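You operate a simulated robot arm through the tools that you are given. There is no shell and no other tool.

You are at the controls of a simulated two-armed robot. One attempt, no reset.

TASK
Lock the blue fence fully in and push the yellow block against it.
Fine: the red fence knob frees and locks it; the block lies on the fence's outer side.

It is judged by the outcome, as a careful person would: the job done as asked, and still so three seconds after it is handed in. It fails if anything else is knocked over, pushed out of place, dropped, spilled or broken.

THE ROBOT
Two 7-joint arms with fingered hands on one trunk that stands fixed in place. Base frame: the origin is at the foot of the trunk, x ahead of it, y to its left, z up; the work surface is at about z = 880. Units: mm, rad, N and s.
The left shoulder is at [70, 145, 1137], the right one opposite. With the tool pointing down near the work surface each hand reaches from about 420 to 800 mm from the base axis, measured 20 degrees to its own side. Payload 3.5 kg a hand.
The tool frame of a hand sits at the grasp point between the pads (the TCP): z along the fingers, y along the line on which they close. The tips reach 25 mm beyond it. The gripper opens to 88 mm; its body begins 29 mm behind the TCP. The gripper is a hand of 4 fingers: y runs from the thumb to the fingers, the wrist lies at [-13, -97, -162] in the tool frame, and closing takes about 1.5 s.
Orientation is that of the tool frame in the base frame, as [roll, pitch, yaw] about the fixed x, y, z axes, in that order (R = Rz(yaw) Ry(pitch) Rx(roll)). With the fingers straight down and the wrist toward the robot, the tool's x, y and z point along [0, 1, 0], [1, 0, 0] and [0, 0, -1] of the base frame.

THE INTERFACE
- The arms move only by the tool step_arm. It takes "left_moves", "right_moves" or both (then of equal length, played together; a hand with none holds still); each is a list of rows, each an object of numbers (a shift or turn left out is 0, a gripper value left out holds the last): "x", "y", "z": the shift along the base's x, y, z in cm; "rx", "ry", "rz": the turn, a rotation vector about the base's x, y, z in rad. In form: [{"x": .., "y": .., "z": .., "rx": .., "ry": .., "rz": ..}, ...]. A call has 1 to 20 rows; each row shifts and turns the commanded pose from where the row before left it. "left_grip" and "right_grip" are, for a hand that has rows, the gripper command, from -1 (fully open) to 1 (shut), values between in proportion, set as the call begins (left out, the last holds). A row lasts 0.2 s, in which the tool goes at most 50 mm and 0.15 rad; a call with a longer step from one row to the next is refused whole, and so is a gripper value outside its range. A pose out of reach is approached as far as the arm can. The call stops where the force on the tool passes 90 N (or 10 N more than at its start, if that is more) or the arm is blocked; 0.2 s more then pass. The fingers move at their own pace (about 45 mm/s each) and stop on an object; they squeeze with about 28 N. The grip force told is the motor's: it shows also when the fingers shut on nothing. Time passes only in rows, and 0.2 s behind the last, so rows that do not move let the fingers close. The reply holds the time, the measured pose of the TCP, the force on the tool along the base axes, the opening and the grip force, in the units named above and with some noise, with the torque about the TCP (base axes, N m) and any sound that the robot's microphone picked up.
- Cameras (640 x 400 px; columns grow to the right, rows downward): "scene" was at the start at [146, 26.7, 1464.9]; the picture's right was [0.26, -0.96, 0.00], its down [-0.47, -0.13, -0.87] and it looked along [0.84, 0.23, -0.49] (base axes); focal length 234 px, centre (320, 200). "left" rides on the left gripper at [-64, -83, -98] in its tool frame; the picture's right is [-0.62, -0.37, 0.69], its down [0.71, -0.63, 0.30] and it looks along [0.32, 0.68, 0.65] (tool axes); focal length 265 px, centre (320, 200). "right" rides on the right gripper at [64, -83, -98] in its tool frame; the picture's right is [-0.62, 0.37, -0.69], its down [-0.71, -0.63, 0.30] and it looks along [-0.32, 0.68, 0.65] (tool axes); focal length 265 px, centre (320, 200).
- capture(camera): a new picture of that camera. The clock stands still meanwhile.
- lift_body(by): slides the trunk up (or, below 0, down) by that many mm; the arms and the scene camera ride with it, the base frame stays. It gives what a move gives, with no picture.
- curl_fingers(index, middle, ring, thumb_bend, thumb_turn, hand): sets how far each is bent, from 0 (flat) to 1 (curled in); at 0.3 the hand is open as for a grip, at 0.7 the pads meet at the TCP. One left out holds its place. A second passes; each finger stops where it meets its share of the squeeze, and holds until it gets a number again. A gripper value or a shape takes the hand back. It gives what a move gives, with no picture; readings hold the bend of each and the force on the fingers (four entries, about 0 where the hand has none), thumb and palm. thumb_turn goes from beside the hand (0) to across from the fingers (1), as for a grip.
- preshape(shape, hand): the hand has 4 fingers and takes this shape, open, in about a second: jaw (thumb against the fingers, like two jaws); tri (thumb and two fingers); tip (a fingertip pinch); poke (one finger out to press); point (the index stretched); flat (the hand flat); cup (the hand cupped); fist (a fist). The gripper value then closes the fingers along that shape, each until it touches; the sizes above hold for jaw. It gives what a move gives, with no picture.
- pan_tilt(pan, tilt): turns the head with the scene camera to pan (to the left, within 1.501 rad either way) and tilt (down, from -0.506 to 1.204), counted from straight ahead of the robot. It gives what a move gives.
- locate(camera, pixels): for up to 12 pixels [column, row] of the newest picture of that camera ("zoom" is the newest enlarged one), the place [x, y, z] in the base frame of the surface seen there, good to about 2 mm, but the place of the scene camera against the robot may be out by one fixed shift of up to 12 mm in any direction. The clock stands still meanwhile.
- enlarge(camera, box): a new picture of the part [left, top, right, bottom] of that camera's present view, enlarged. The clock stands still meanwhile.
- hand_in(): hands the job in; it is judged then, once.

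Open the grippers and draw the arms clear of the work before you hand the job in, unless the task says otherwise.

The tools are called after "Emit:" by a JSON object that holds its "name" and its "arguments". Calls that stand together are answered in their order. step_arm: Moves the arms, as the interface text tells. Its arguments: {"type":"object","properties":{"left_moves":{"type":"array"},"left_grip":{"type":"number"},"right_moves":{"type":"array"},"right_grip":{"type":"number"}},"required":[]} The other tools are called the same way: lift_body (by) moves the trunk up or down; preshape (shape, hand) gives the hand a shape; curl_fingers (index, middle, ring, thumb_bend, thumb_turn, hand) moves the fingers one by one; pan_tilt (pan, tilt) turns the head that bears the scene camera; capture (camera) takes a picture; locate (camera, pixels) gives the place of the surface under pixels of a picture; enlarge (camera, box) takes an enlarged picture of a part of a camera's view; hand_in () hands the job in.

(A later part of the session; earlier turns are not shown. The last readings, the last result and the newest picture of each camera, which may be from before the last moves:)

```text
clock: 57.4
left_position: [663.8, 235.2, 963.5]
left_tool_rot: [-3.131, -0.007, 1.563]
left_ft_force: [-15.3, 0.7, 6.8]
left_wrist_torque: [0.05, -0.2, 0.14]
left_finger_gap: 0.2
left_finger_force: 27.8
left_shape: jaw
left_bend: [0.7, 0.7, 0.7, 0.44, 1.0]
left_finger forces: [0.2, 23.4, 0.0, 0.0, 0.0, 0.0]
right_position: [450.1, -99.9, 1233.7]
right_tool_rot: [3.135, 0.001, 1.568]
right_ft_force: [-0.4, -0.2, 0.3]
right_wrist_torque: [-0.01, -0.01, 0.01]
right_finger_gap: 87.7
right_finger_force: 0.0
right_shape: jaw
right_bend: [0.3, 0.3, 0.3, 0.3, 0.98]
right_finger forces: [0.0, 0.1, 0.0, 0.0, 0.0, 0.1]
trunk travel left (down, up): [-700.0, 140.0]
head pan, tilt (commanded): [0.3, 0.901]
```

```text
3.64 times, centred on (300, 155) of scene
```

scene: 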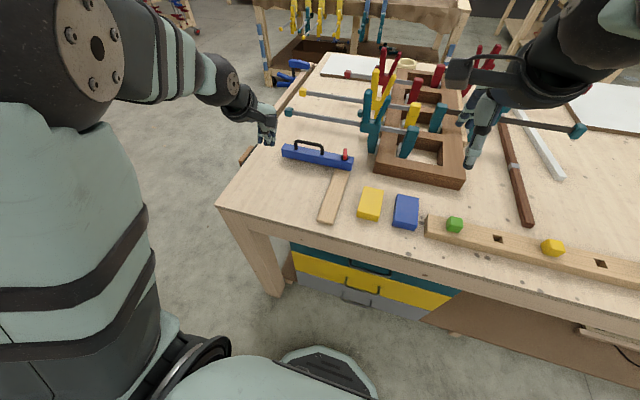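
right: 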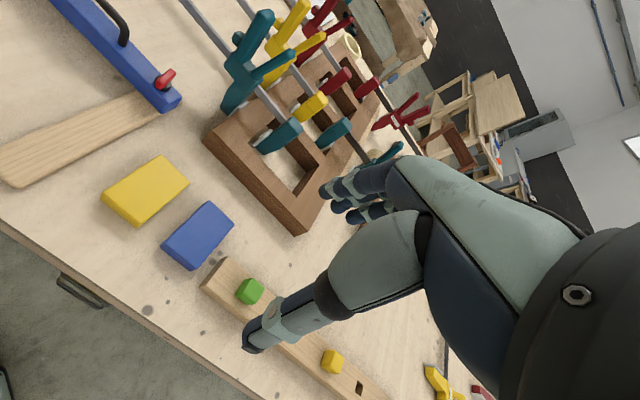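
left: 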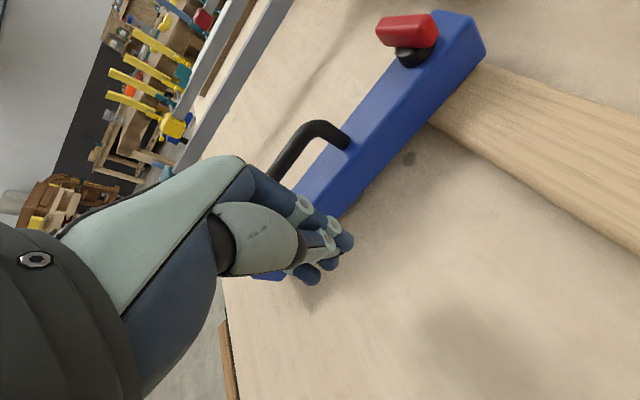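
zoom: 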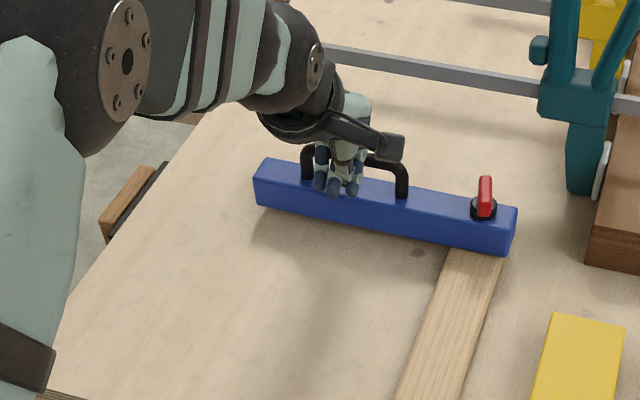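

The fence holds under 15 N, so the partly turned knob already locks it — 15 mm short of fully in. I'll have to free it again, push it home and relock; I back off and shape the left hand into a poking finger to turn the knob with its tip.

Emit:
{"name": "step_arm", "arguments": {"left_moves": [{"x": -1.5}, {"x": -1.5}, {"z": 3}, {"z": 4}, {"z": 4}, {}]}}

Emit:
{"name": "preshape", "arguments": {"hand": "left", "shape": "poke"}}

Emit:
{"name": "capture", "arguments": {"camera": "left"}}

Emit:
{"name": "enlarge", "arguments": {"camera": "scene", "box": [240, 80, 400, 190]}}

```text
clock: 58.8
left_position: [638.0, 234.1, 1069.1]
left_tool_rot: [-3.127, -0.007, 1.561]
left_ft_force: [0.3, 0.0, -0.8]
left_wrist_torque: [0.01, 0.02, 0.01]
left_finger_gap: 0.1
left_finger_force: 28.1
left_shape: jaw
left_bend: [0.7, 0.7, 0.7, 0.45, 1.0]
left_finger forces: [0.0, 0.0, 0.0, 0.1, 0.0, 0.0]
right_position: [455.4, -100.0, 1230.8]
right_tool_rot: [3.142, 0.0, 1.571]
right_ft_force: [-0.4, 0.3, -0.4]
right_wrist_torque: [0.01, 0.0, -0.02]
right_finger_gap: 87.5
right_finger_force: 0.0
right_shape: jaw
right_bend: [0.3, 0.3, 0.3, 0.3, 0.98]
right_finger forces: [0.0, 0.0, 0.1, 0.1, 0.0, 0.0]
trunk travel left (down, up): [-700.0, 140.0]
head pan, tilt (commanded): [0.3, 0.901]
```

```text
clock: 59.7
left_position: [639.0, 234.6, 1070.2]
left_tool_rot: [-3.128, -0.006, 1.563]
left_ft_force: [-0.8, -0.3, -0.1]
left_wrist_torque: [-0.02, -0.02, -0.02]
left_finger_gap: 0.0
left_finger_force: 0.1
left_shape: poke
left_bend: [0.7, 0.71, 0.99, 1.0, 1.0]
left_finger forces: [0.0, 0.0, 0.0, 0.0, 0.0, 0.1]
right_position: [453.7, -99.3, 1233.0]
right_tool_rot: [3.141, 0.001, 1.569]
right_ft_force: [0.5, -0.5, -0.5]
right_wrist_torque: [0.0, 0.01, 0.0]
right_finger_gap: 87.7
right_finger_force: 0.1
right_shape: jaw
right_bend: [0.3, 0.3, 0.3, 0.3, 0.98]
right_finger forces: [0.0, 0.0, 0.0, 0.1, 0.0, 0.0]
trunk travel left (down, up): [-700.0, 140.0]
head pan, tilt (commanded): [0.3, 0.901]
```

```text
taken
```

left: 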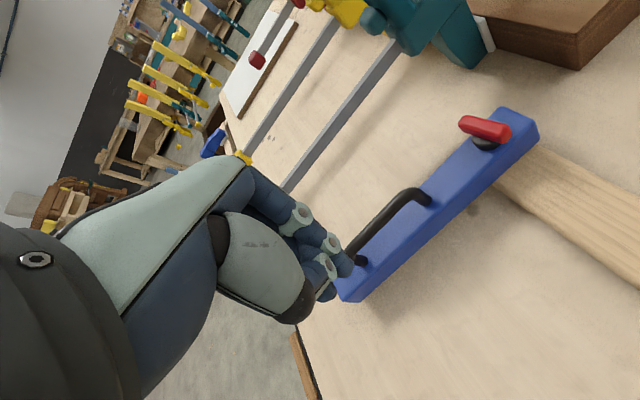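

```text
3.64 times, centred on (320, 135) of scene
```

zoom: 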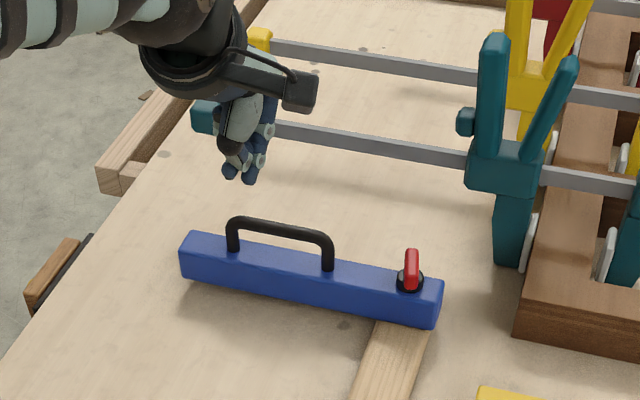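

The index is still half bent next to the middle finger. I set the fingers individually: index 0.6, middle and ring fully curled, thumb tucked.

Emit:
{"name": "curl_fingers", "arguments": {"hand": "left", "index": 0.55, "middle": 1, "ring": 1, "thumb_bend": 1}}

Emit:
{"name": "capture", "arguments": {"camera": "left"}}

Emit:
{"name": "enlarge", "arguments": {"camera": "scene", "box": [260, 80, 340, 140]}}

```text
clock: 60.7
left_position: [638.1, 233.6, 1070.9]
left_tool_rot: [-3.129, -0.008, 1.562]
left_ft_force: [-0.3, 0.2, -0.1]
left_wrist_torque: [0.03, 0.0, 0.03]
left_finger_gap: 12.0
left_finger_force: 0.0
left_shape: fingers
left_bend: [0.66, 0.88, 1.0, 0.92, 1.0]
left_finger forces: [0.0, 0.0, 0.0, 0.0, 0.0, 0.0]
right_position: [454.1, -100.5, 1230.1]
right_tool_rot: [-3.141, -0.001, 1.568]
right_ft_force: [-0.2, 0.2, -0.6]
right_wrist_torque: [0.0, -0.02, 0.01]
right_finger_gap: 87.8
right_finger_force: 0.1
right_shape: jaw
right_bend: [0.3, 0.3, 0.3, 0.3, 0.98]
right_finger forces: [0.0, 0.0, 0.1, 0.0, 0.0, 0.0]
trunk travel left (down, up): [-700.0, 140.0]
head pan, tilt (commanded): [0.3, 0.901]
```

```text
taken
```

left: 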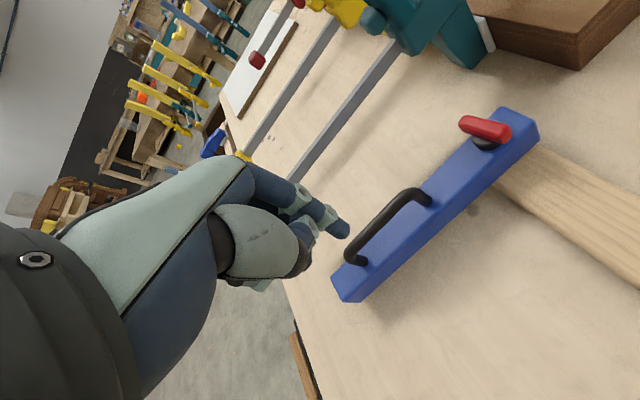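

```text
6.67 times, centred on (300, 110) of scene
```

zoom: 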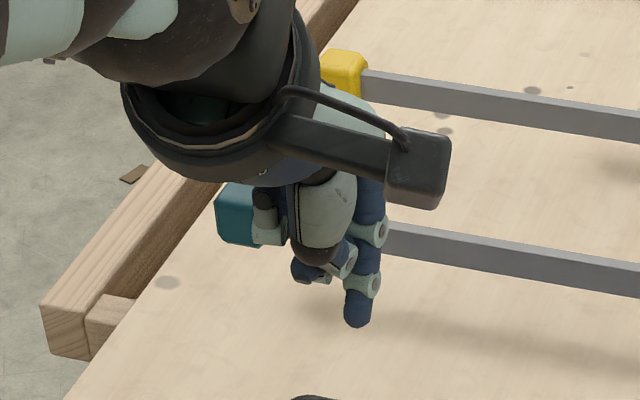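

Now the index sticks out alone (tip at (345,232) in the left view, (357,318) in the zoom). I get the tip's position from both cameras.

Emit:
{"name": "locate", "arguments": {"camera": "left", "pixels": [[344, 232], [340, 225], [335, 228], [495, 128], [463, 121], [508, 132], [538, 125], [500, 108], [425, 196], [352, 262]]}}

Emit:
{"name": "locate", "arguments": {"camera": "zoom", "pixels": [[357, 318], [357, 300], [372, 250], [348, 305], [368, 305]]}}

```text
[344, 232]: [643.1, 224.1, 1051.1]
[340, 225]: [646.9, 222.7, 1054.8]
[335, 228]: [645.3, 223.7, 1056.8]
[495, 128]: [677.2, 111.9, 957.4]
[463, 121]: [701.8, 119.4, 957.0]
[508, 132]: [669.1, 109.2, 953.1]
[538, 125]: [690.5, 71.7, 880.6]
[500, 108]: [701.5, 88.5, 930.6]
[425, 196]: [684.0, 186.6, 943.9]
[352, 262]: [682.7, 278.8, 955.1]
```

```text
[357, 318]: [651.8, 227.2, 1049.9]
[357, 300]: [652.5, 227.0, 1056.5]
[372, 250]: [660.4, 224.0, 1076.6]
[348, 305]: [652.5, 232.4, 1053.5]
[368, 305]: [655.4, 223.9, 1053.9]
```

The index tip centre sits about (+14, −7) mm from the TCP, bottom 25 mm below it. The knob bar runs (669,109)→(702,119), pivot ≈(685,114). I move so the finger is just to the +y side of the bar's near end and lower to knob height.

Emit:
{"name": "step_arm", "arguments": {"left_moves": [{"x": 0.6, "y": -3.2}, {"x": 0.6, "y": -3.2}, {"x": 0.6, "y": -2.8}, {"z": -3}, {"z": -3}, {"z": -2}, {}]}}

Emit:
{"name": "capture", "arguments": {"camera": "left"}}

Emit:
{"name": "enlarge", "arguments": {"camera": "scene", "box": [300, 115, 380, 170]}}

```text
clock: 62.3
left_position: [655.8, 140.9, 990.1]
left_tool_rot: [-3.128, -0.007, 1.561]
left_ft_force: [0.1, -0.4, 0.0]
left_wrist_torque: [-0.01, 0.0, 0.02]
left_finger_gap: 12.6
left_finger_force: 0.1
left_shape: fingers
left_bend: [0.66, 0.89, 1.0, 0.92, 1.0]
left_finger forces: [0.0, 0.0, 0.1, 0.0, 0.0, 0.0]
right_position: [455.0, -99.9, 1231.5]
right_tool_rot: [3.139, 0.0, 1.569]
right_ft_force: [-0.8, 0.2, 0.1]
right_wrist_torque: [0.02, 0.01, 0.01]
right_finger_gap: 87.7
right_finger_force: 0.0
right_shape: jaw
right_bend: [0.3, 0.3, 0.3, 0.3, 0.98]
right_finger forces: [0.0, 0.0, 0.0, 0.1, 0.1, 0.1]
trunk travel left (down, up): [-700.0, 140.0]
head pan, tilt (commanded): [0.3, 0.901]
```

```text
taken
```

left: 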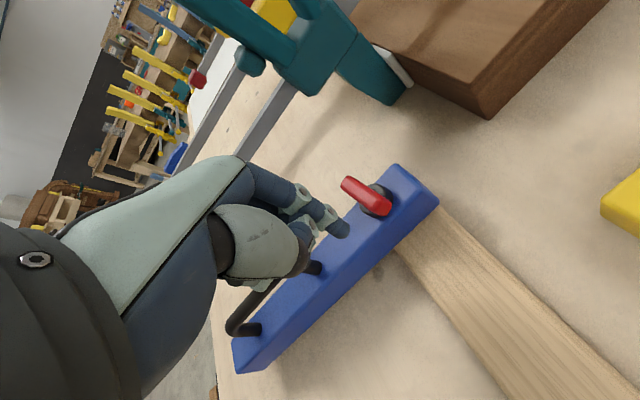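

```text
7.27 times, centred on (340, 142) of scene
```

zoom: 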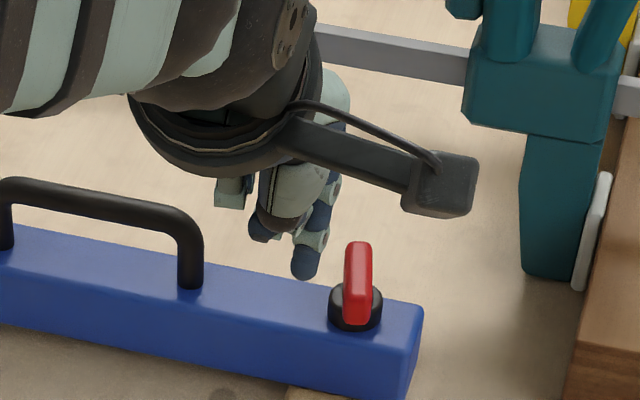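

The fingertip is left of the knob as planned. I lower 22 mm to the bar's height, then sweep toward −y in 2–3 mm steps to turn the knob open.

Emit:
{"name": "step_arm", "arguments": {"left_moves": [{"z": -1.1}, {"z": -1.1}, {}]}}

Emit:
{"name": "step_arm", "arguments": {"left_moves": [{"y": -0.4}, {"y": -0.4}, {"y": -0.3}, {}]}}

Emit:
{"name": "enlarge", "arguments": {"camera": "scene", "box": [300, 115, 380, 170]}}

Emit:
{"name": "capture", "arguments": {"camera": "left"}}

```text
clock: 63.1
left_position: [655.7, 141.3, 968.7]
left_tool_rot: [-3.127, -0.007, 1.564]
left_ft_force: [0.7, -0.3, -0.1]
left_wrist_torque: [0.0, -0.04, 0.01]
left_finger_gap: 12.7
left_finger_force: 0.1
left_shape: fingers
left_bend: [0.66, 0.89, 1.0, 0.92, 1.0]
left_finger forces: [0.1, 0.1, 0.0, 0.0, 0.0, 0.0]
right_position: [454.8, -99.3, 1230.9]
right_tool_rot: [3.14, 0.0, 1.568]
right_ft_force: [-0.5, -0.2, -0.5]
right_wrist_torque: [0.01, -0.02, 0.04]
right_finger_gap: 87.7
right_finger_force: 0.1
right_shape: jaw
right_bend: [0.3, 0.3, 0.3, 0.3, 0.98]
right_finger forces: [0.0, 0.0, 0.0, 0.1, 0.0, 0.0]
trunk travel left (down, up): [-700.0, 140.0]
head pan, tilt (commanded): [0.3, 0.901]
```

```text
clock: 64.1
left_position: [657.0, 131.4, 970.1]
left_tool_rot: [-3.126, -0.006, 1.561]
left_ft_force: [-0.7, 0.6, -0.7]
left_wrist_torque: [0.01, 0.03, -0.02]
left_finger_gap: 12.8
left_finger_force: 0.2
left_shape: fingers
left_bend: [0.66, 0.89, 1.0, 0.92, 1.0]
left_finger forces: [0.2, 0.1, 0.0, 0.0, 0.0, 0.1]
right_position: [455.7, -98.9, 1231.7]
right_tool_rot: [3.14, 0.0, 1.569]
right_ft_force: [-0.3, 0.3, -0.4]
right_wrist_torque: [0.02, 0.03, 0.01]
right_finger_gap: 87.7
right_finger_force: 0.0
right_shape: jaw
right_bend: [0.3, 0.3, 0.3, 0.3, 0.98]
right_finger forces: [0.1, 0.0, 0.0, 0.0, 0.0, 0.0]
trunk travel left (down, up): [-700.0, 140.0]
head pan, tilt (commanded): [0.3, 0.901]
```

```text
7.27 times, centred on (340, 142) of scene
```

zoom: 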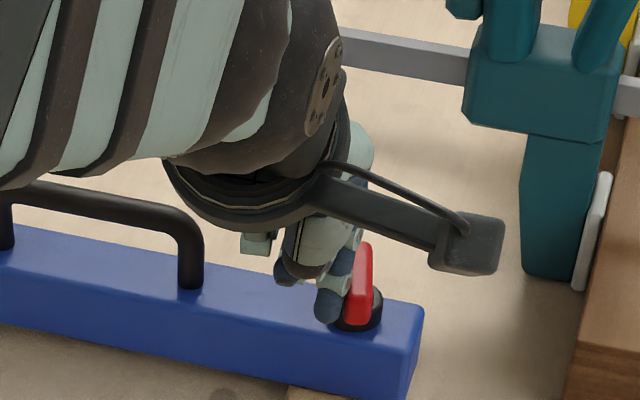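

```text
taken
```

left: 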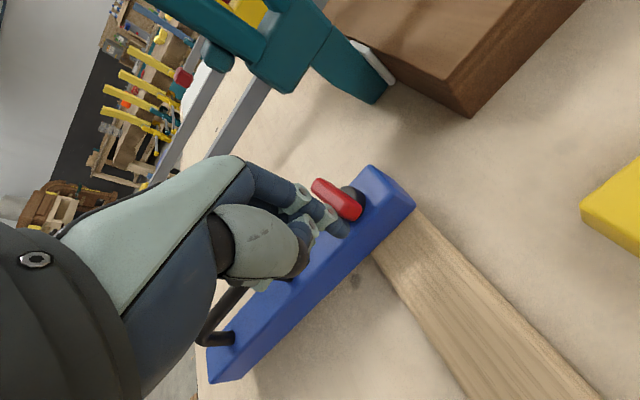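

The fingertip is right beside the near half of the bar. I keep sweeping toward −y in small steps.

Emit:
{"name": "step_arm", "arguments": {"left_moves": [{"y": -0.3}, {"y": -0.3}, {"y": -0.3}, {}]}}

Emit:
{"name": "step_arm", "arguments": {"left_moves": [{"y": -0.3}, {"y": -0.3}, {}]}}

Emit:
{"name": "enlarge", "arguments": {"camera": "scene", "box": [300, 115, 380, 170]}}

Emit:
{"name": "capture", "arguments": {"camera": "left"}}

```text
clock: 65.1
left_position: [655.7, 120.1, 969.0]
left_tool_rot: [-3.128, -0.005, 1.563]
left_ft_force: [-0.7, 2.6, 3.2]
left_wrist_torque: [0.0, -0.01, 0.04]
left_finger_gap: 12.7
left_finger_force: 0.2
left_shape: fingers
left_bend: [0.66, 0.89, 1.0, 0.92, 1.0]
left_finger forces: [0.1, 0.1, 0.0, 0.1, 0.0, 0.0]
right_position: [454.6, -99.2, 1232.4]
right_tool_rot: [3.14, 0.0, 1.569]
right_ft_force: [0.1, 0.1, 1.1]
right_wrist_torque: [0.01, 0.02, 0.01]
right_finger_gap: 87.4
right_finger_force: 0.0
right_shape: jaw
right_bend: [0.3, 0.3, 0.3, 0.3, 0.98]
right_finger forces: [0.1, 0.1, 0.0, 0.1, 0.1, 0.0]
trunk travel left (down, up): [-700.0, 140.0]
head pan, tilt (commanded): [0.3, 0.901]
```

```text
clock: 65.9
left_position: [656.0, 116.0, 968.8]
left_tool_rot: [-3.128, -0.005, 1.56]
left_ft_force: [-1.8, 1.1, 2.1]
left_wrist_torque: [-0.03, -0.02, 0.0]
left_finger_gap: 12.9
left_finger_force: 0.1
left_shape: fingers
left_bend: [0.66, 0.89, 1.0, 0.92, 1.0]
left_finger forces: [0.0, 0.0, 0.0, 0.1, 0.0, 0.0]
right_position: [454.8, -100.1, 1232.5]
right_tool_rot: [3.139, -0.002, 1.569]
right_ft_force: [0.6, 0.3, -0.1]
right_wrist_torque: [0.0, 0.0, 0.02]
right_finger_gap: 87.7
right_finger_force: 0.0
right_shape: jaw
right_bend: [0.3, 0.3, 0.3, 0.3, 0.98]
right_finger forces: [0.1, 0.0, 0.0, 0.1, 0.0, 0.0]
trunk travel left (down, up): [-700.0, 140.0]
head pan, tilt (commanded): [0.3, 0.901]
```

```text
7.27 times, centred on (340, 142) of scene
```

zoom: 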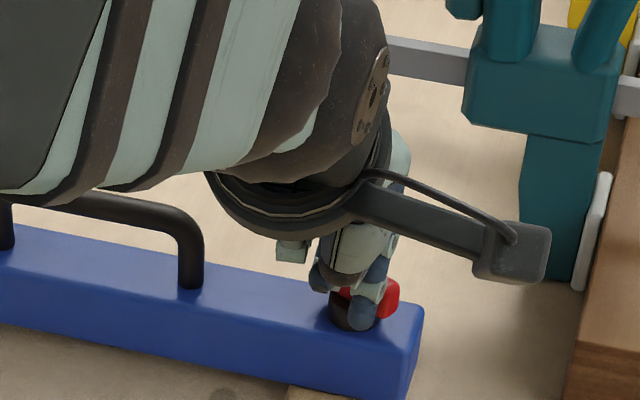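

```text
taken
```

left: 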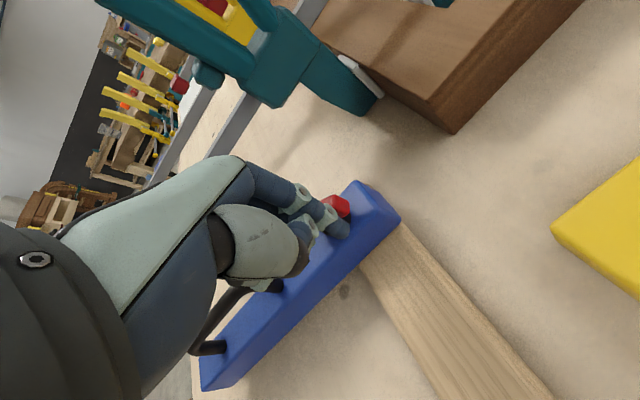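

The knob turned easily and its bar now lies across the rail. With the finger on its near side (slightly −y of the pivot) I push +x to drive the freed fence to its far stop.

Emit:
{"name": "step_arm", "arguments": {"left_moves": [{"y": -0.2, "x": 0.2}, {"x": 0.3}, {"x": 0.3}, {}]}}

Emit:
{"name": "step_arm", "arguments": {"left_moves": [{"x": 0.3}, {"x": 0.3}, {}]}}

Emit:
{"name": "enlarge", "arguments": {"camera": "scene", "box": [300, 115, 380, 170]}}

```text
clock: 66.9
left_position: [665.1, 113.3, 970.0]
left_tool_rot: [-3.129, -0.006, 1.561]
left_ft_force: [-1.8, 0.4, 1.9]
left_wrist_torque: [-0.02, -0.02, -0.05]
left_finger_gap: 12.7
left_finger_force: 0.5
left_shape: fingers
left_bend: [0.66, 0.89, 1.0, 0.92, 1.0]
left_finger forces: [0.8, 0.0, 0.0, 0.0, 0.0, 0.1]
right_position: [454.1, -100.2, 1231.5]
right_tool_rot: [3.14, 0.002, 1.569]
right_ft_force: [0.0, 0.2, -0.2]
right_wrist_torque: [0.03, -0.03, 0.02]
right_finger_gap: 87.6
right_finger_force: 0.1
right_shape: jaw
right_bend: [0.3, 0.3, 0.3, 0.3, 0.98]
right_finger forces: [0.0, 0.0, 0.0, 0.1, 0.0, 0.0]
trunk travel left (down, up): [-700.0, 140.0]
head pan, tilt (commanded): [0.3, 0.901]
```

```text
clock: 67.7
left_position: [670.9, 113.1, 969.1]
left_tool_rot: [-3.129, -0.006, 1.561]
left_ft_force: [-3.9, -1.5, 3.2]
left_wrist_torque: [-0.07, 0.0, -0.06]
left_finger_gap: 12.7
left_finger_force: 0.9
left_shape: fingers
left_bend: [0.66, 0.89, 1.0, 0.92, 1.0]
left_finger forces: [1.8, 0.0, 0.0, 0.0, 0.0, 0.0]
right_position: [453.1, -101.1, 1232.6]
right_tool_rot: [3.141, 0.001, 1.57]
right_ft_force: [-0.8, 0.0, 0.1]
right_wrist_torque: [0.03, -0.01, -0.01]
right_finger_gap: 87.6
right_finger_force: 0.0
right_shape: jaw
right_bend: [0.3, 0.3, 0.3, 0.3, 0.98]
right_finger forces: [0.0, 0.1, 0.1, 0.1, 0.1, 0.1]
trunk travel left (down, up): [-700.0, 140.0]
head pan, tilt (commanded): [0.3, 0.901]
```

```text
7.27 times, centred on (340, 142) of scene
```

zoom: 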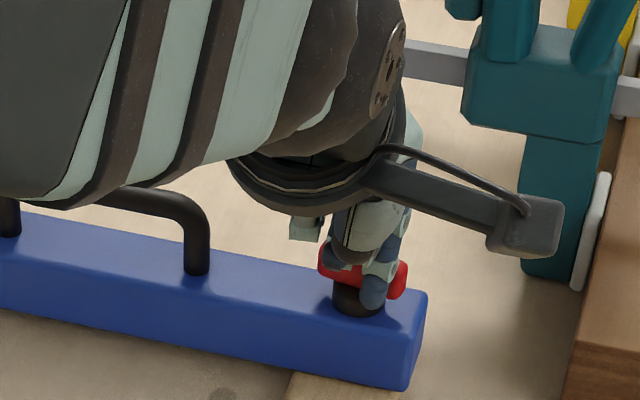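

The fence is moving with the finger (force ~4 N). I continue +x until the stop resists.

Emit:
{"name": "step_arm", "arguments": {"left_moves": [{"x": 0.3}, {"x": 0.3}, {}]}}

Emit:
{"name": "step_arm", "arguments": {"left_moves": [{"x": 0.2}, {"x": 0.2}, {}]}}

Emit:
{"name": "enlarge", "arguments": {"camera": "scene", "box": [300, 115, 380, 170]}}

```text
clock: 68.5
left_position: [672.8, 113.5, 969.6]
left_tool_rot: [-3.126, -0.008, 1.56]
left_ft_force: [-11.3, -2.3, 1.4]
left_wrist_torque: [-0.03, 0.13, -0.11]
left_finger_gap: 12.8
left_finger_force: 4.8
left_shape: fingers
left_bend: [0.67, 0.89, 1.0, 0.92, 1.0]
left_finger forces: [10.2, 0.0, 0.0, 0.0, 0.0, 0.1]
right_position: [452.4, -100.0, 1233.1]
right_tool_rot: [3.139, 0.001, 1.57]
right_ft_force: [1.1, 0.4, 1.2]
right_wrist_torque: [0.03, -0.02, 0.0]
right_finger_gap: 87.3
right_finger_force: 0.1
right_shape: jaw
right_bend: [0.3, 0.3, 0.3, 0.3, 0.98]
right_finger forces: [0.0, 0.0, 0.0, 0.0, 0.0, 0.1]
trunk travel left (down, up): [-700.0, 140.0]
head pan, tilt (commanded): [0.3, 0.901]
```

```text
clock: 69.3
left_position: [677.4, 112.2, 971.0]
left_tool_rot: [-3.132, -0.006, 1.562]
left_ft_force: [-16.7, -0.9, 3.0]
left_wrist_torque: [-0.05, 0.18, -0.15]
left_finger_gap: 13.2
left_finger_force: 7.8
left_shape: fingers
left_bend: [0.69, 0.89, 1.0, 0.92, 1.0]
left_finger forces: [15.8, 0.0, 0.0, 0.0, 0.0, 0.1]
right_position: [450.6, -100.3, 1233.5]
right_tool_rot: [3.135, -0.001, 1.569]
right_ft_force: [0.3, 0.4, -0.2]
right_wrist_torque: [-0.02, -0.03, -0.01]
right_finger_gap: 87.5
right_finger_force: 0.0
right_shape: jaw
right_bend: [0.3, 0.3, 0.3, 0.3, 0.98]
right_finger forces: [0.0, 0.0, 0.0, 0.0, 0.0, 0.0]
trunk travel left (down, up): [-700.0, 140.0]
head pan, tilt (commanded): [0.3, 0.901]
```

```text
7.27 times, centred on (340, 142) of scene
```

zoom: 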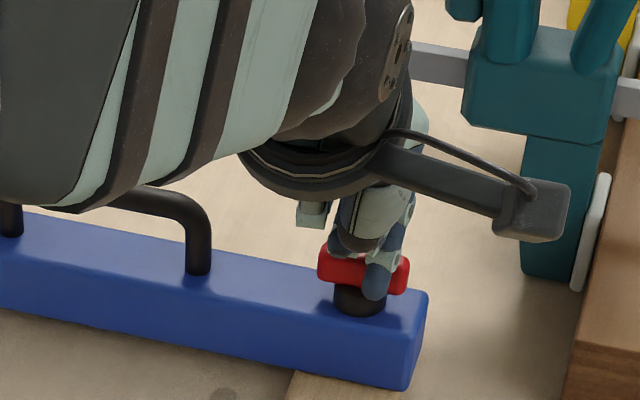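

The stop resists at ~17 N and the fence's end corner is back at the same pixel as when fully in. Now I back off 6 mm, shift the finger to the +y half of the bar, and will push +x there to turn the knob clockwise (which also presses the fence toward its stop).

Emit:
{"name": "step_arm", "arguments": {"left_moves": [{"x": -0.6}, {"x": -0.4}, {"y": 0.8}, {"y": 0.8}, {"y": 0.7}, {}]}}

Emit:
{"name": "enlarge", "arguments": {"camera": "scene", "box": [300, 115, 380, 170]}}

Emit:
{"name": "capture", "arguments": {"camera": "left"}}

```text
clock: 70.7
left_position: [670.1, 137.6, 970.0]
left_tool_rot: [-3.127, -0.009, 1.562]
left_ft_force: [-0.5, 0.2, 0.1]
left_wrist_torque: [0.02, -0.06, -0.01]
left_finger_gap: 14.1
left_finger_force: 0.0
left_shape: fingers
left_bend: [0.65, 0.91, 1.0, 0.93, 1.0]
left_finger forces: [0.1, 0.0, 0.1, 0.0, 0.0, 0.0]
right_position: [454.6, -99.4, 1232.4]
right_tool_rot: [3.141, 0.0, 1.567]
right_ft_force: [0.4, 0.0, -0.1]
right_wrist_torque: [-0.02, -0.01, -0.02]
right_finger_gap: 87.6
right_finger_force: 0.0
right_shape: jaw
right_bend: [0.3, 0.3, 0.3, 0.3, 0.98]
right_finger forces: [0.0, 0.1, 0.0, 0.1, 0.1, 0.0]
trunk travel left (down, up): [-700.0, 140.0]
head pan, tilt (commanded): [0.3, 0.901]
```

```text
7.27 times, centred on (340, 142) of scene
```

zoom: 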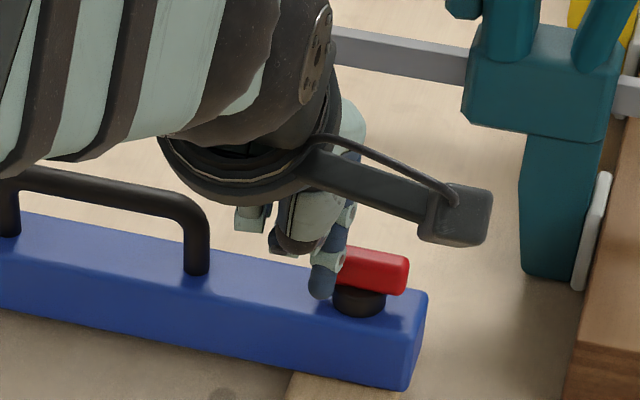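

```text
taken
```

left: 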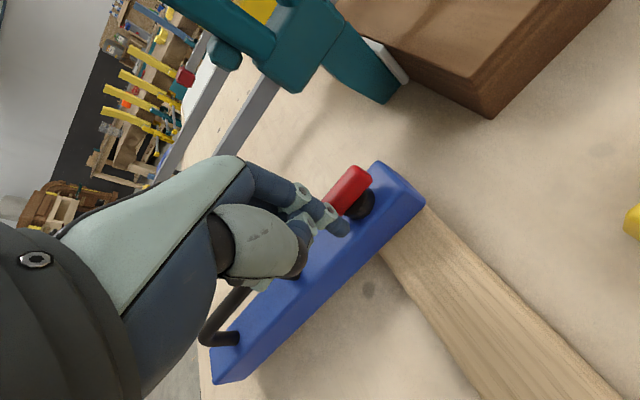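

The finger is at the bar's +y end. I shift 4 mm toward the pivot, then push +x in an arc to start the clockwise turn.

Emit:
{"name": "step_arm", "arguments": {"left_moves": [{"y": -0.4}, {"x": 0.35, "y": 0.2}, {"x": 0.35, "y": 0.2}, {}]}}

Emit:
{"name": "enlarge", "arguments": {"camera": "scene", "box": [300, 115, 380, 170]}}

Emit:
{"name": "capture", "arguments": {"camera": "left"}}

```text
clock: 71.7
left_position: [675.9, 137.3, 968.9]
left_tool_rot: [-3.13, -0.007, 1.561]
left_ft_force: [-1.5, 0.2, 1.8]
left_wrist_torque: [-0.04, -0.01, -0.01]
left_finger_gap: 14.1
left_finger_force: 0.2
left_shape: fingers
left_bend: [0.65, 0.92, 1.0, 0.93, 1.0]
left_finger forces: [0.3, 0.0, 0.0, 0.0, 0.0, 0.0]
right_position: [455.0, -100.4, 1232.0]
right_tool_rot: [3.14, 0.0, 1.57]
right_ft_force: [-0.5, 0.2, 0.2]
right_wrist_torque: [0.02, 0.04, 0.0]
right_finger_gap: 87.6
right_finger_force: 0.1
right_shape: jaw
right_bend: [0.3, 0.3, 0.3, 0.3, 0.98]
right_finger forces: [0.1, 0.0, 0.1, 0.0, 0.0, 0.0]
trunk travel left (down, up): [-700.0, 140.0]
head pan, tilt (commanded): [0.3, 0.901]
```

```text
7.27 times, centred on (340, 142) of scene
```

zoom: 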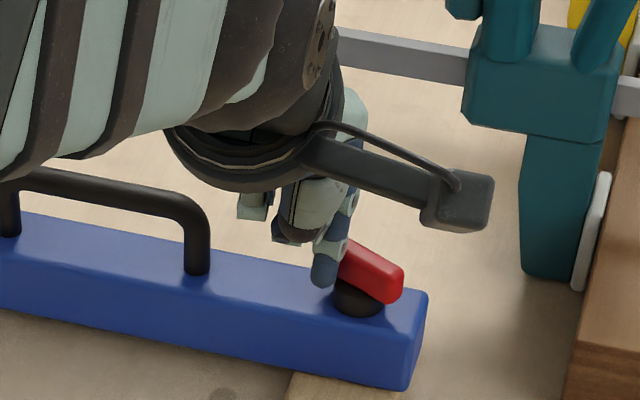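

```text
taken
```

left: 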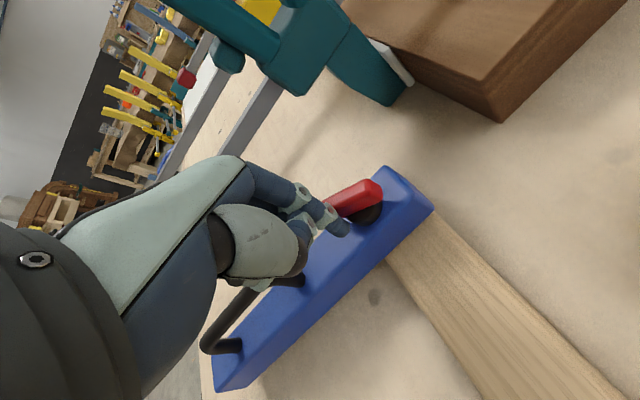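

The knob is turning clockwise with only ~1.5 N, and the fence stays in place. I continue along the arc.

Emit:
{"name": "step_arm", "arguments": {"left_moves": [{"x": 0.45, "y": 0.05}, {"x": 0.45, "y": 0.0}, {}]}}

Emit:
{"name": "enlarge", "arguments": {"camera": "scene", "box": [300, 115, 380, 170]}}

Emit:
{"name": "capture", "arguments": {"camera": "left"}}

```text
clock: 72.5
left_position: [685.6, 137.6, 969.1]
left_tool_rot: [-3.128, -0.006, 1.562]
left_ft_force: [-1.8, 0.9, 2.0]
left_wrist_torque: [0.01, -0.04, 0.02]
left_finger_gap: 14.1
left_finger_force: 0.1
left_shape: fingers
left_bend: [0.65, 0.92, 1.0, 0.93, 1.0]
left_finger forces: [0.1, 0.0, 0.0, 0.0, 0.1, 0.0]
right_position: [453.2, -100.0, 1231.8]
right_tool_rot: [-3.141, -0.001, 1.57]
right_ft_force: [-0.9, -0.7, 0.2]
right_wrist_torque: [0.03, 0.0, 0.03]
right_finger_gap: 87.6
right_finger_force: 0.0
right_shape: jaw
right_bend: [0.3, 0.3, 0.3, 0.3, 0.98]
right_finger forces: [0.1, 0.0, 0.0, 0.1, 0.0, 0.0]
trunk travel left (down, up): [-700.0, 140.0]
head pan, tilt (commanded): [0.3, 0.901]
```

```text
7.27 times, centred on (340, 142) of scene
```

zoom: 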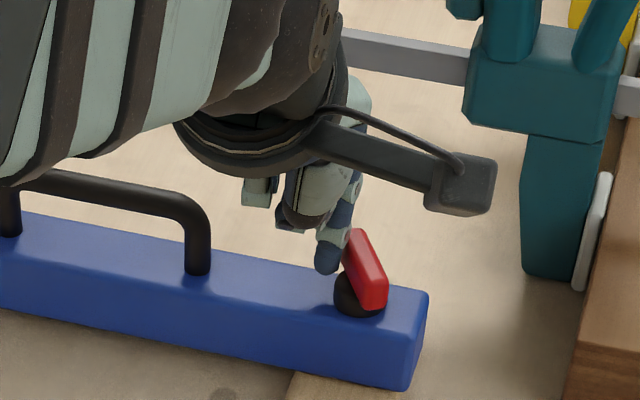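

```text
taken
```

left: 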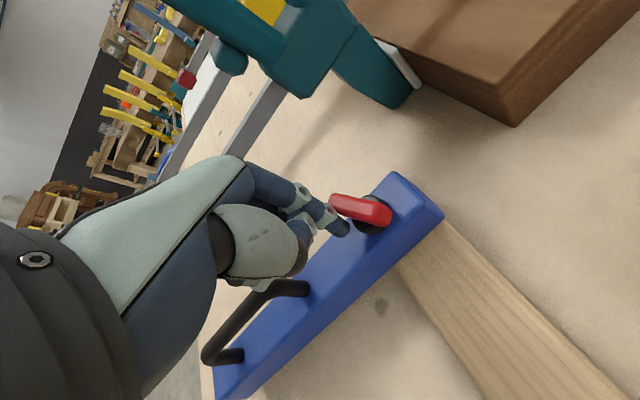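

The bar is now around 0.7 rad from locked, fence still at its stop. I continue the arc with more −y.

Emit:
{"name": "step_arm", "arguments": {"left_moves": [{"x": 0.5, "y": -0.15}, {"x": 0.4, "y": -0.3}, {}]}}

Emit:
{"name": "enlarge", "arguments": {"camera": "scene", "box": [300, 115, 380, 170]}}

Emit:
{"name": "capture", "arguments": {"camera": "left"}}

```text
clock: 73.3
left_position: [693.9, 133.7, 968.5]
left_tool_rot: [-3.127, -0.006, 1.561]
left_ft_force: [-1.1, 1.8, 0.1]
left_wrist_torque: [0.0, -0.03, 0.0]
left_finger_gap: 14.3
left_finger_force: 1.3
left_shape: fingers
left_bend: [0.65, 0.92, 1.0, 0.93, 1.0]
left_finger forces: [1.3, 0.0, 0.0, 0.0, 0.0, 0.0]
right_position: [454.9, -99.7, 1232.1]
right_tool_rot: [3.14, 0.0, 1.569]
right_ft_force: [-0.3, 0.2, 0.3]
right_wrist_torque: [0.01, 0.04, 0.0]
right_finger_gap: 87.4
right_finger_force: 0.1
right_shape: jaw
right_bend: [0.3, 0.3, 0.3, 0.3, 0.98]
right_finger forces: [0.0, 0.0, 0.1, 0.1, 0.0, 0.0]
trunk travel left (down, up): [-700.0, 140.0]
head pan, tilt (commanded): [0.3, 0.901]
```

```text
7.27 times, centred on (340, 142) of scene
```

zoom: 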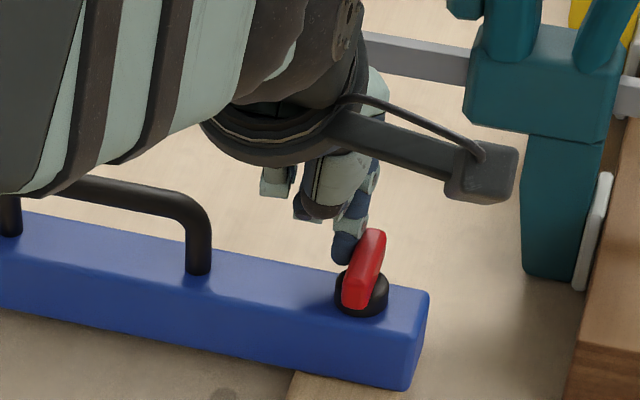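

```text
taken
```

left: 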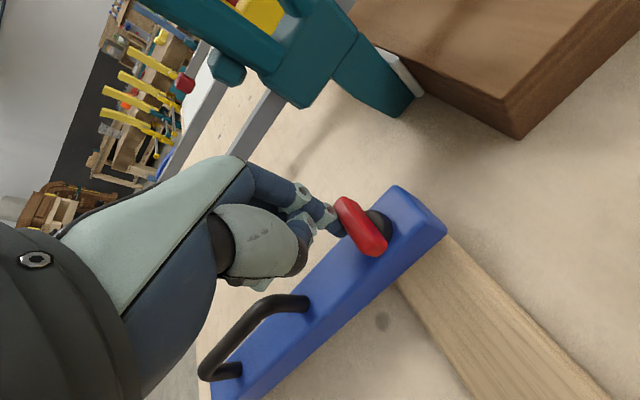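

The bar is nearly parallel to the rail again and the fence corner hasn't moved. I push a bit further in −y until the knob's end stop resists.

Emit:
{"name": "step_arm", "arguments": {"left_moves": [{"x": 0.15, "y": -0.25}, {"y": -0.25}, {}]}}

Emit:
{"name": "step_arm", "arguments": {"left_moves": [{"y": -0.2}, {"y": -0.2}, {}]}}

Emit:
{"name": "enlarge", "arguments": {"camera": "scene", "box": [300, 115, 380, 170]}}

Emit:
{"name": "capture", "arguments": {"camera": "left"}}

```text
clock: 74.1
left_position: [695.5, 131.8, 969.8]
left_tool_rot: [-3.128, -0.004, 1.565]
left_ft_force: [-3.7, 11.6, 1.3]
left_wrist_torque: [0.18, 0.02, 0.18]
left_finger_gap: 14.2
left_finger_force: 4.4
left_shape: fingers
left_bend: [0.65, 0.92, 1.0, 0.93, 1.0]
left_finger forces: [8.1, 0.0, 0.0, 0.0, 0.0, 0.1]
right_position: [453.3, -96.6, 1233.0]
right_tool_rot: [3.14, 0.002, 1.57]
right_ft_force: [0.0, 0.7, 0.6]
right_wrist_torque: [0.01, 0.03, 0.0]
right_finger_gap: 87.8
right_finger_force: 0.1
right_shape: jaw
right_bend: [0.3, 0.3, 0.3, 0.3, 0.98]
right_finger forces: [0.0, 0.1, 0.0, 0.0, 0.0, 0.0]
trunk travel left (down, up): [-700.0, 140.0]
head pan, tilt (commanded): [0.3, 0.901]
```

```text
clock: 74.9
left_position: [696.2, 130.0, 968.9]
left_tool_rot: [-3.13, -0.007, 1.569]
left_ft_force: [-4.6, 21.9, 1.3]
left_wrist_torque: [0.39, 0.04, 0.28]
left_finger_gap: 14.1
left_finger_force: 9.4
left_shape: fingers
left_bend: [0.66, 0.92, 1.0, 0.93, 1.0]
left_finger forces: [18.3, 0.0, 0.1, 0.0, 0.0, 0.0]
right_position: [454.5, -94.8, 1234.3]
right_tool_rot: [3.142, 0.006, 1.569]
right_ft_force: [0.2, -0.3, -0.5]
right_wrist_torque: [-0.01, -0.02, -0.03]
right_finger_gap: 87.8
right_finger_force: 0.1
right_shape: jaw
right_bend: [0.3, 0.3, 0.3, 0.3, 0.98]
right_finger forces: [0.0, 0.0, 0.1, 0.0, 0.0, 0.0]
trunk travel left (down, up): [-700.0, 140.0]
head pan, tilt (commanded): [0.3, 0.901]
```

```text
7.27 times, centred on (340, 142) of scene
```

zoom: 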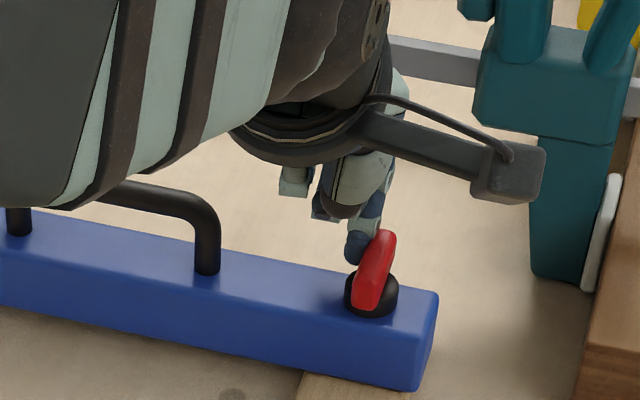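

```text
taken
```

left: 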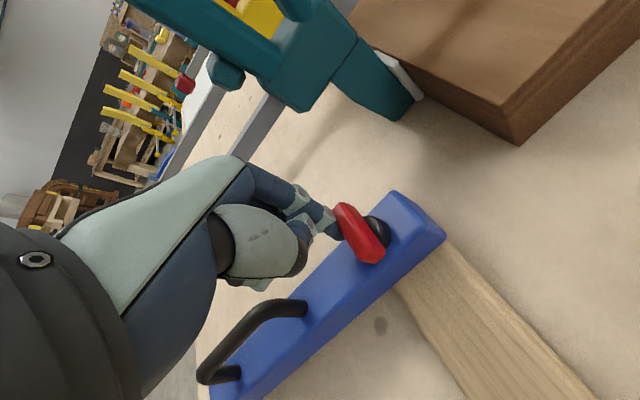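

22 N of resistance: the knob is on its locked stop. I back the finger off (+y), lift clear, and measure fence and knob.

Emit:
{"name": "step_arm", "arguments": {"left_moves": [{"y": 0.6}, {"y": 0.8}, {"z": 3}, {"z": 4, "x": -1}, {"z": 4, "x": -2}, {"z": 2, "x": -3, "y": 1}, {}]}}

Emit:
{"name": "capture", "arguments": {"camera": "left"}}

Emit:
{"name": "enlarge", "arguments": {"camera": "scene", "box": [300, 115, 380, 170]}}

```text
clock: 76.5
left_position: [639.3, 148.7, 1099.7]
left_tool_rot: [-3.128, -0.006, 1.562]
left_ft_force: [0.6, -1.3, 0.6]
left_wrist_torque: [0.01, 0.02, 0.01]
left_finger_gap: 14.9
left_finger_force: 0.1
left_shape: fingers
left_bend: [0.64, 0.93, 1.0, 0.94, 1.0]
left_finger forces: [0.0, 0.0, 0.0, 0.0, 0.0, 0.0]
right_position: [456.5, -99.5, 1231.3]
right_tool_rot: [-3.141, 0.001, 1.568]
right_ft_force: [0.2, -0.5, 0.1]
right_wrist_torque: [-0.02, 0.01, 0.02]
right_finger_gap: 87.9
right_finger_force: 0.0
right_shape: jaw
right_bend: [0.3, 0.3, 0.3, 0.3, 0.98]
right_finger forces: [0.1, 0.0, 0.0, 0.1, 0.0, 0.0]
trunk travel left (down, up): [-700.0, 140.0]
head pan, tilt (commanded): [0.3, 0.901]
```

```text
taken
```

left: 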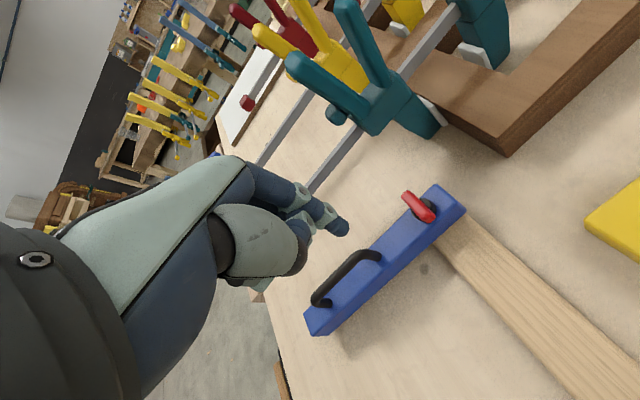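

```text
7.27 times, centred on (340, 142) of scene
```

zoom: 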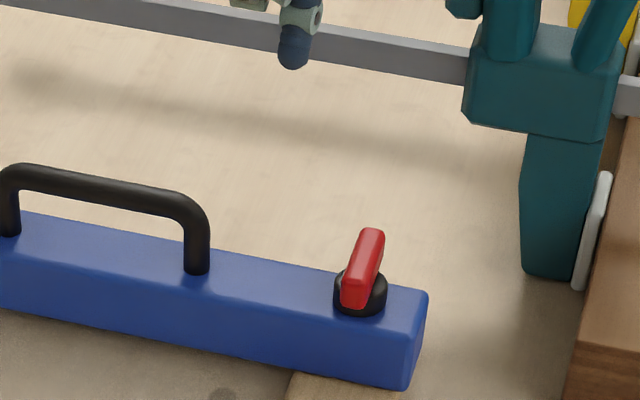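

Emit:
{"name": "locate", "arguments": {"camera": "left", "pixels": [[438, 185], [465, 208], [404, 193], [430, 219], [417, 205], [306, 315], [316, 333], [460, 215], [380, 255], [316, 300]]}}

Emit:
{"name": "locate", "arguments": {"camera": "zoom", "pixels": [[427, 294], [408, 335], [372, 232], [352, 302], [410, 385], [295, 378], [60, 222], [195, 195], [30, 170], [20, 300]]}}

Emit:
{"name": "enlarge", "arguments": {"camera": "scene", "box": [260, 115, 440, 240]}}

```text
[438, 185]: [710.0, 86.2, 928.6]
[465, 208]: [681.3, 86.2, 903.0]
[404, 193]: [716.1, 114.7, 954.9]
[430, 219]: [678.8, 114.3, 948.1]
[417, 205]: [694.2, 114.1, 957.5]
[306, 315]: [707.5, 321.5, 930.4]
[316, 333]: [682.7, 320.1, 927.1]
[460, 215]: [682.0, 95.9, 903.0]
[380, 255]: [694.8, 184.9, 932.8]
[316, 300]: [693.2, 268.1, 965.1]
```

```text
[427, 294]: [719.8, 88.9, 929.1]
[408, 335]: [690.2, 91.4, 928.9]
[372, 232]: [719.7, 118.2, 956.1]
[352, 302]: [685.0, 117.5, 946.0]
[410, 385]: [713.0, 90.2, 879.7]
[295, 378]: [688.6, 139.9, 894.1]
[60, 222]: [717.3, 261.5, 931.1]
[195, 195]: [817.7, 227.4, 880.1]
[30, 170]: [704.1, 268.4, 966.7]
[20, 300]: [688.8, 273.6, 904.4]
```

```text
3.20 times, centred on (350, 178) of scene
```

zoom: 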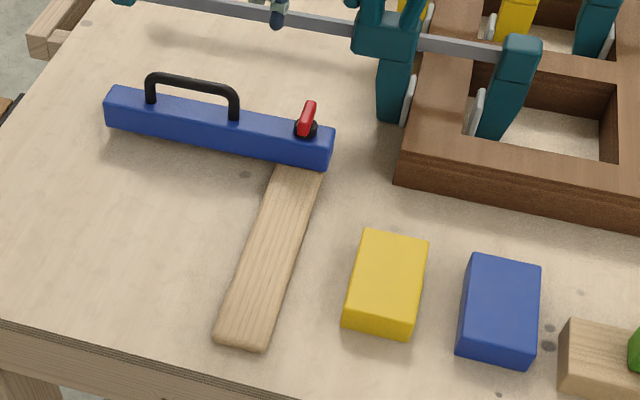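

Fence spans x 681–710 (200 mm from its start, at the far stop) and the knob bar reads (679,114)→(716,115), exactly parallel to the rail: locked fully in. The yellow block now lies on the fence's outer (robot) side but off its end and across the low rail, so I'll lift it over; first I move the right hand aside and bring the left hand above the block, open and turned.

Emit:
{"name": "preshape", "arguments": {"hand": "left", "shape": "jaw"}}

Emit:
{"name": "step_arm", "arguments": {"left_moves": [{"x": -2, "y": -2, "z": 1}, {"x": -2, "y": -2}, {"x": -2, "y": -2}, {"x": -2, "y": -2}, {}], "left_grip": -0.6, "right_moves": [{"y": -3}, {"y": -3}, {"y": -3}, {"y": -3}, {}]}}

Emit:
{"name": "step_arm", "arguments": {"left_moves": [{"y": -0.5, "rz": -0.142}, {"y": -0.5, "rz": -0.142}, {"y": -0.5, "rz": -0.142}, {"y": -0.5, "rz": -0.142}, {"y": -0.5, "rz": -0.142}, {"y": -0.5, "rz": -0.142}, {"y": -0.5, "rz": -0.142}, {"y": -0.5, "rz": -0.142}, {"y": -0.5, "rz": -0.142}, {"y": -0.5, "rz": -0.142}, {"y": -0.5, "rz": -0.142}, {}]}}

Emit:
{"name": "capture", "arguments": {"camera": "left"}}

Emit:
{"name": "capture", "arguments": {"camera": "scene"}}

```text
clock: 77.4
left_position: [638.7, 147.9, 1101.5]
left_tool_rot: [-3.127, -0.005, 1.56]
left_ft_force: [0.4, 0.4, 0.9]
left_wrist_torque: [0.01, -0.01, -0.02]
left_finger_gap: 87.5
left_finger_force: 0.2
left_shape: jaw
left_bend: [0.3, 0.3, 0.3, 0.3, 0.98]
left_finger forces: [0.1, 0.0, 0.0, 0.1, 0.0, 0.0]
right_position: [453.8, -99.4, 1232.5]
right_tool_rot: [3.14, 0.0, 1.569]
right_ft_force: [0.3, -0.8, 0.3]
right_wrist_torque: [0.01, 0.03, -0.02]
right_finger_gap: 87.7
right_finger_force: 0.0
right_shape: jaw
right_bend: [0.3, 0.3, 0.3, 0.3, 0.98]
right_finger forces: [0.0, 0.0, 0.0, 0.0, 0.0, 0.1]
trunk travel left (down, up): [-700.0, 140.0]
head pan, tilt (commanded): [0.3, 0.901]
```

```text
clock: 78.6
left_position: [557.6, 68.8, 1107.4]
left_tool_rot: [-3.128, -0.005, 1.562]
left_ft_force: [-0.3, 0.3, 1.2]
left_wrist_torque: [-0.02, 0.02, 0.03]
left_finger_gap: 70.7
left_finger_force: 0.0
left_shape: jaw
left_bend: [0.27, 0.34, 0.31, 0.49, 0.99]
left_finger forces: [0.0, 0.1, 0.0, 0.0, 0.1, 0.0]
right_position: [455.3, -219.1, 1232.2]
right_tool_rot: [-3.141, 0.003, 1.571]
right_ft_force: [0.2, 0.2, -0.1]
right_wrist_torque: [0.02, -0.03, 0.0]
right_finger_gap: 87.7
right_finger_force: 0.1
right_shape: jaw
right_bend: [0.3, 0.3, 0.3, 0.3, 0.98]
right_finger forces: [0.1, 0.0, 0.0, 0.1, 0.0, 0.0]
trunk travel left (down, up): [-700.0, 140.0]
head pan, tilt (commanded): [0.3, 0.901]
```

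```text
clock: 81.2
left_position: [556.5, 12.6, 1109.2]
left_tool_rot: [-3.127, -0.007, -0.004]
left_ft_force: [-0.2, -0.9, -0.4]
left_wrist_torque: [0.0, 0.01, 0.01]
left_finger_gap: 70.5
left_finger_force: 0.1
left_shape: jaw
left_bend: [0.27, 0.34, 0.31, 0.49, 0.99]
left_finger forces: [0.0, 0.0, 0.0, 0.1, 0.0, 0.0]
right_position: [455.6, -219.8, 1232.1]
right_tool_rot: [3.139, 0.001, 1.568]
right_ft_force: [-0.2, -0.3, 0.3]
right_wrist_torque: [0.0, 0.01, -0.02]
right_finger_gap: 87.6
right_finger_force: 0.0
right_shape: jaw
right_bend: [0.3, 0.3, 0.3, 0.3, 0.98]
right_finger forces: [0.0, 0.0, 0.0, 0.0, 0.1, 0.0]
trunk travel left (down, up): [-700.0, 140.0]
head pan, tilt (commanded): [0.3, 0.901]
```

```text
taken
```

left: 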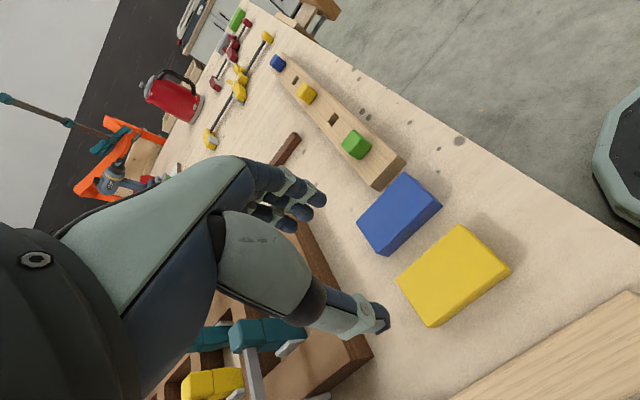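

```text
taken
```

scene: 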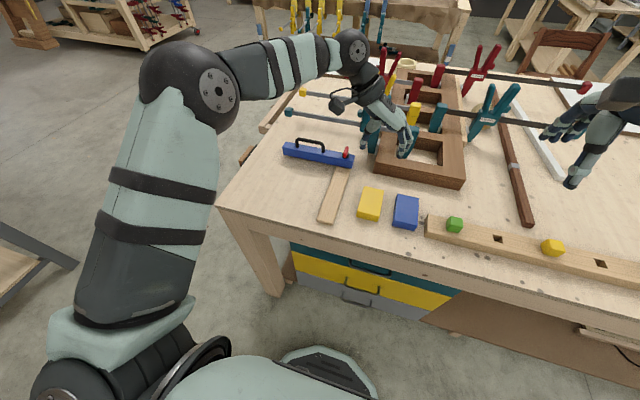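

The hand is above the block and turned (yaw≈0). I measure the yellow block's top corners from the left camera.

Emit:
{"name": "enlarge", "arguments": {"camera": "left", "box": [340, 160, 540, 340]}}

Emit:
{"name": "locate", "arguments": {"camera": "left", "pixels": [[400, 277], [457, 229], [506, 267], [433, 316], [430, 252], [480, 248], [470, 291], [415, 297], [405, 177], [439, 205], [360, 220], [390, 250]]}}

```text
2.22 times, centred on (440, 250) of left
```

zoom: 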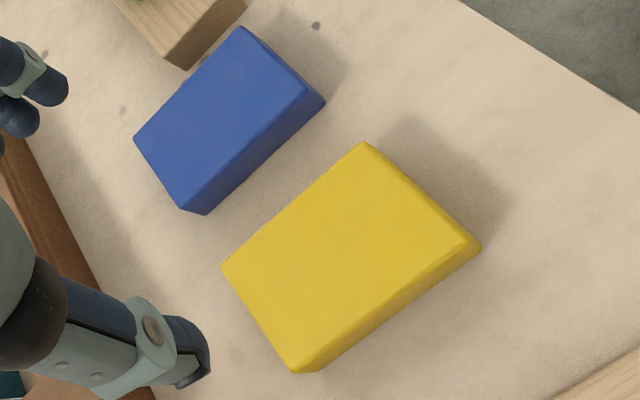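

```text
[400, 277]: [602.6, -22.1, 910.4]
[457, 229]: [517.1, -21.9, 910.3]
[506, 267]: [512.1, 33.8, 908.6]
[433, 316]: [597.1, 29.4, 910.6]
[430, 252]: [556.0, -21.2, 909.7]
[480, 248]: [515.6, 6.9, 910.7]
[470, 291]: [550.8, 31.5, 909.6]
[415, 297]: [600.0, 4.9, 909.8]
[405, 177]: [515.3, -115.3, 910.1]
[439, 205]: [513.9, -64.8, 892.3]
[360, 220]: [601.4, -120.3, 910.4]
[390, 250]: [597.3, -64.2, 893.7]
```

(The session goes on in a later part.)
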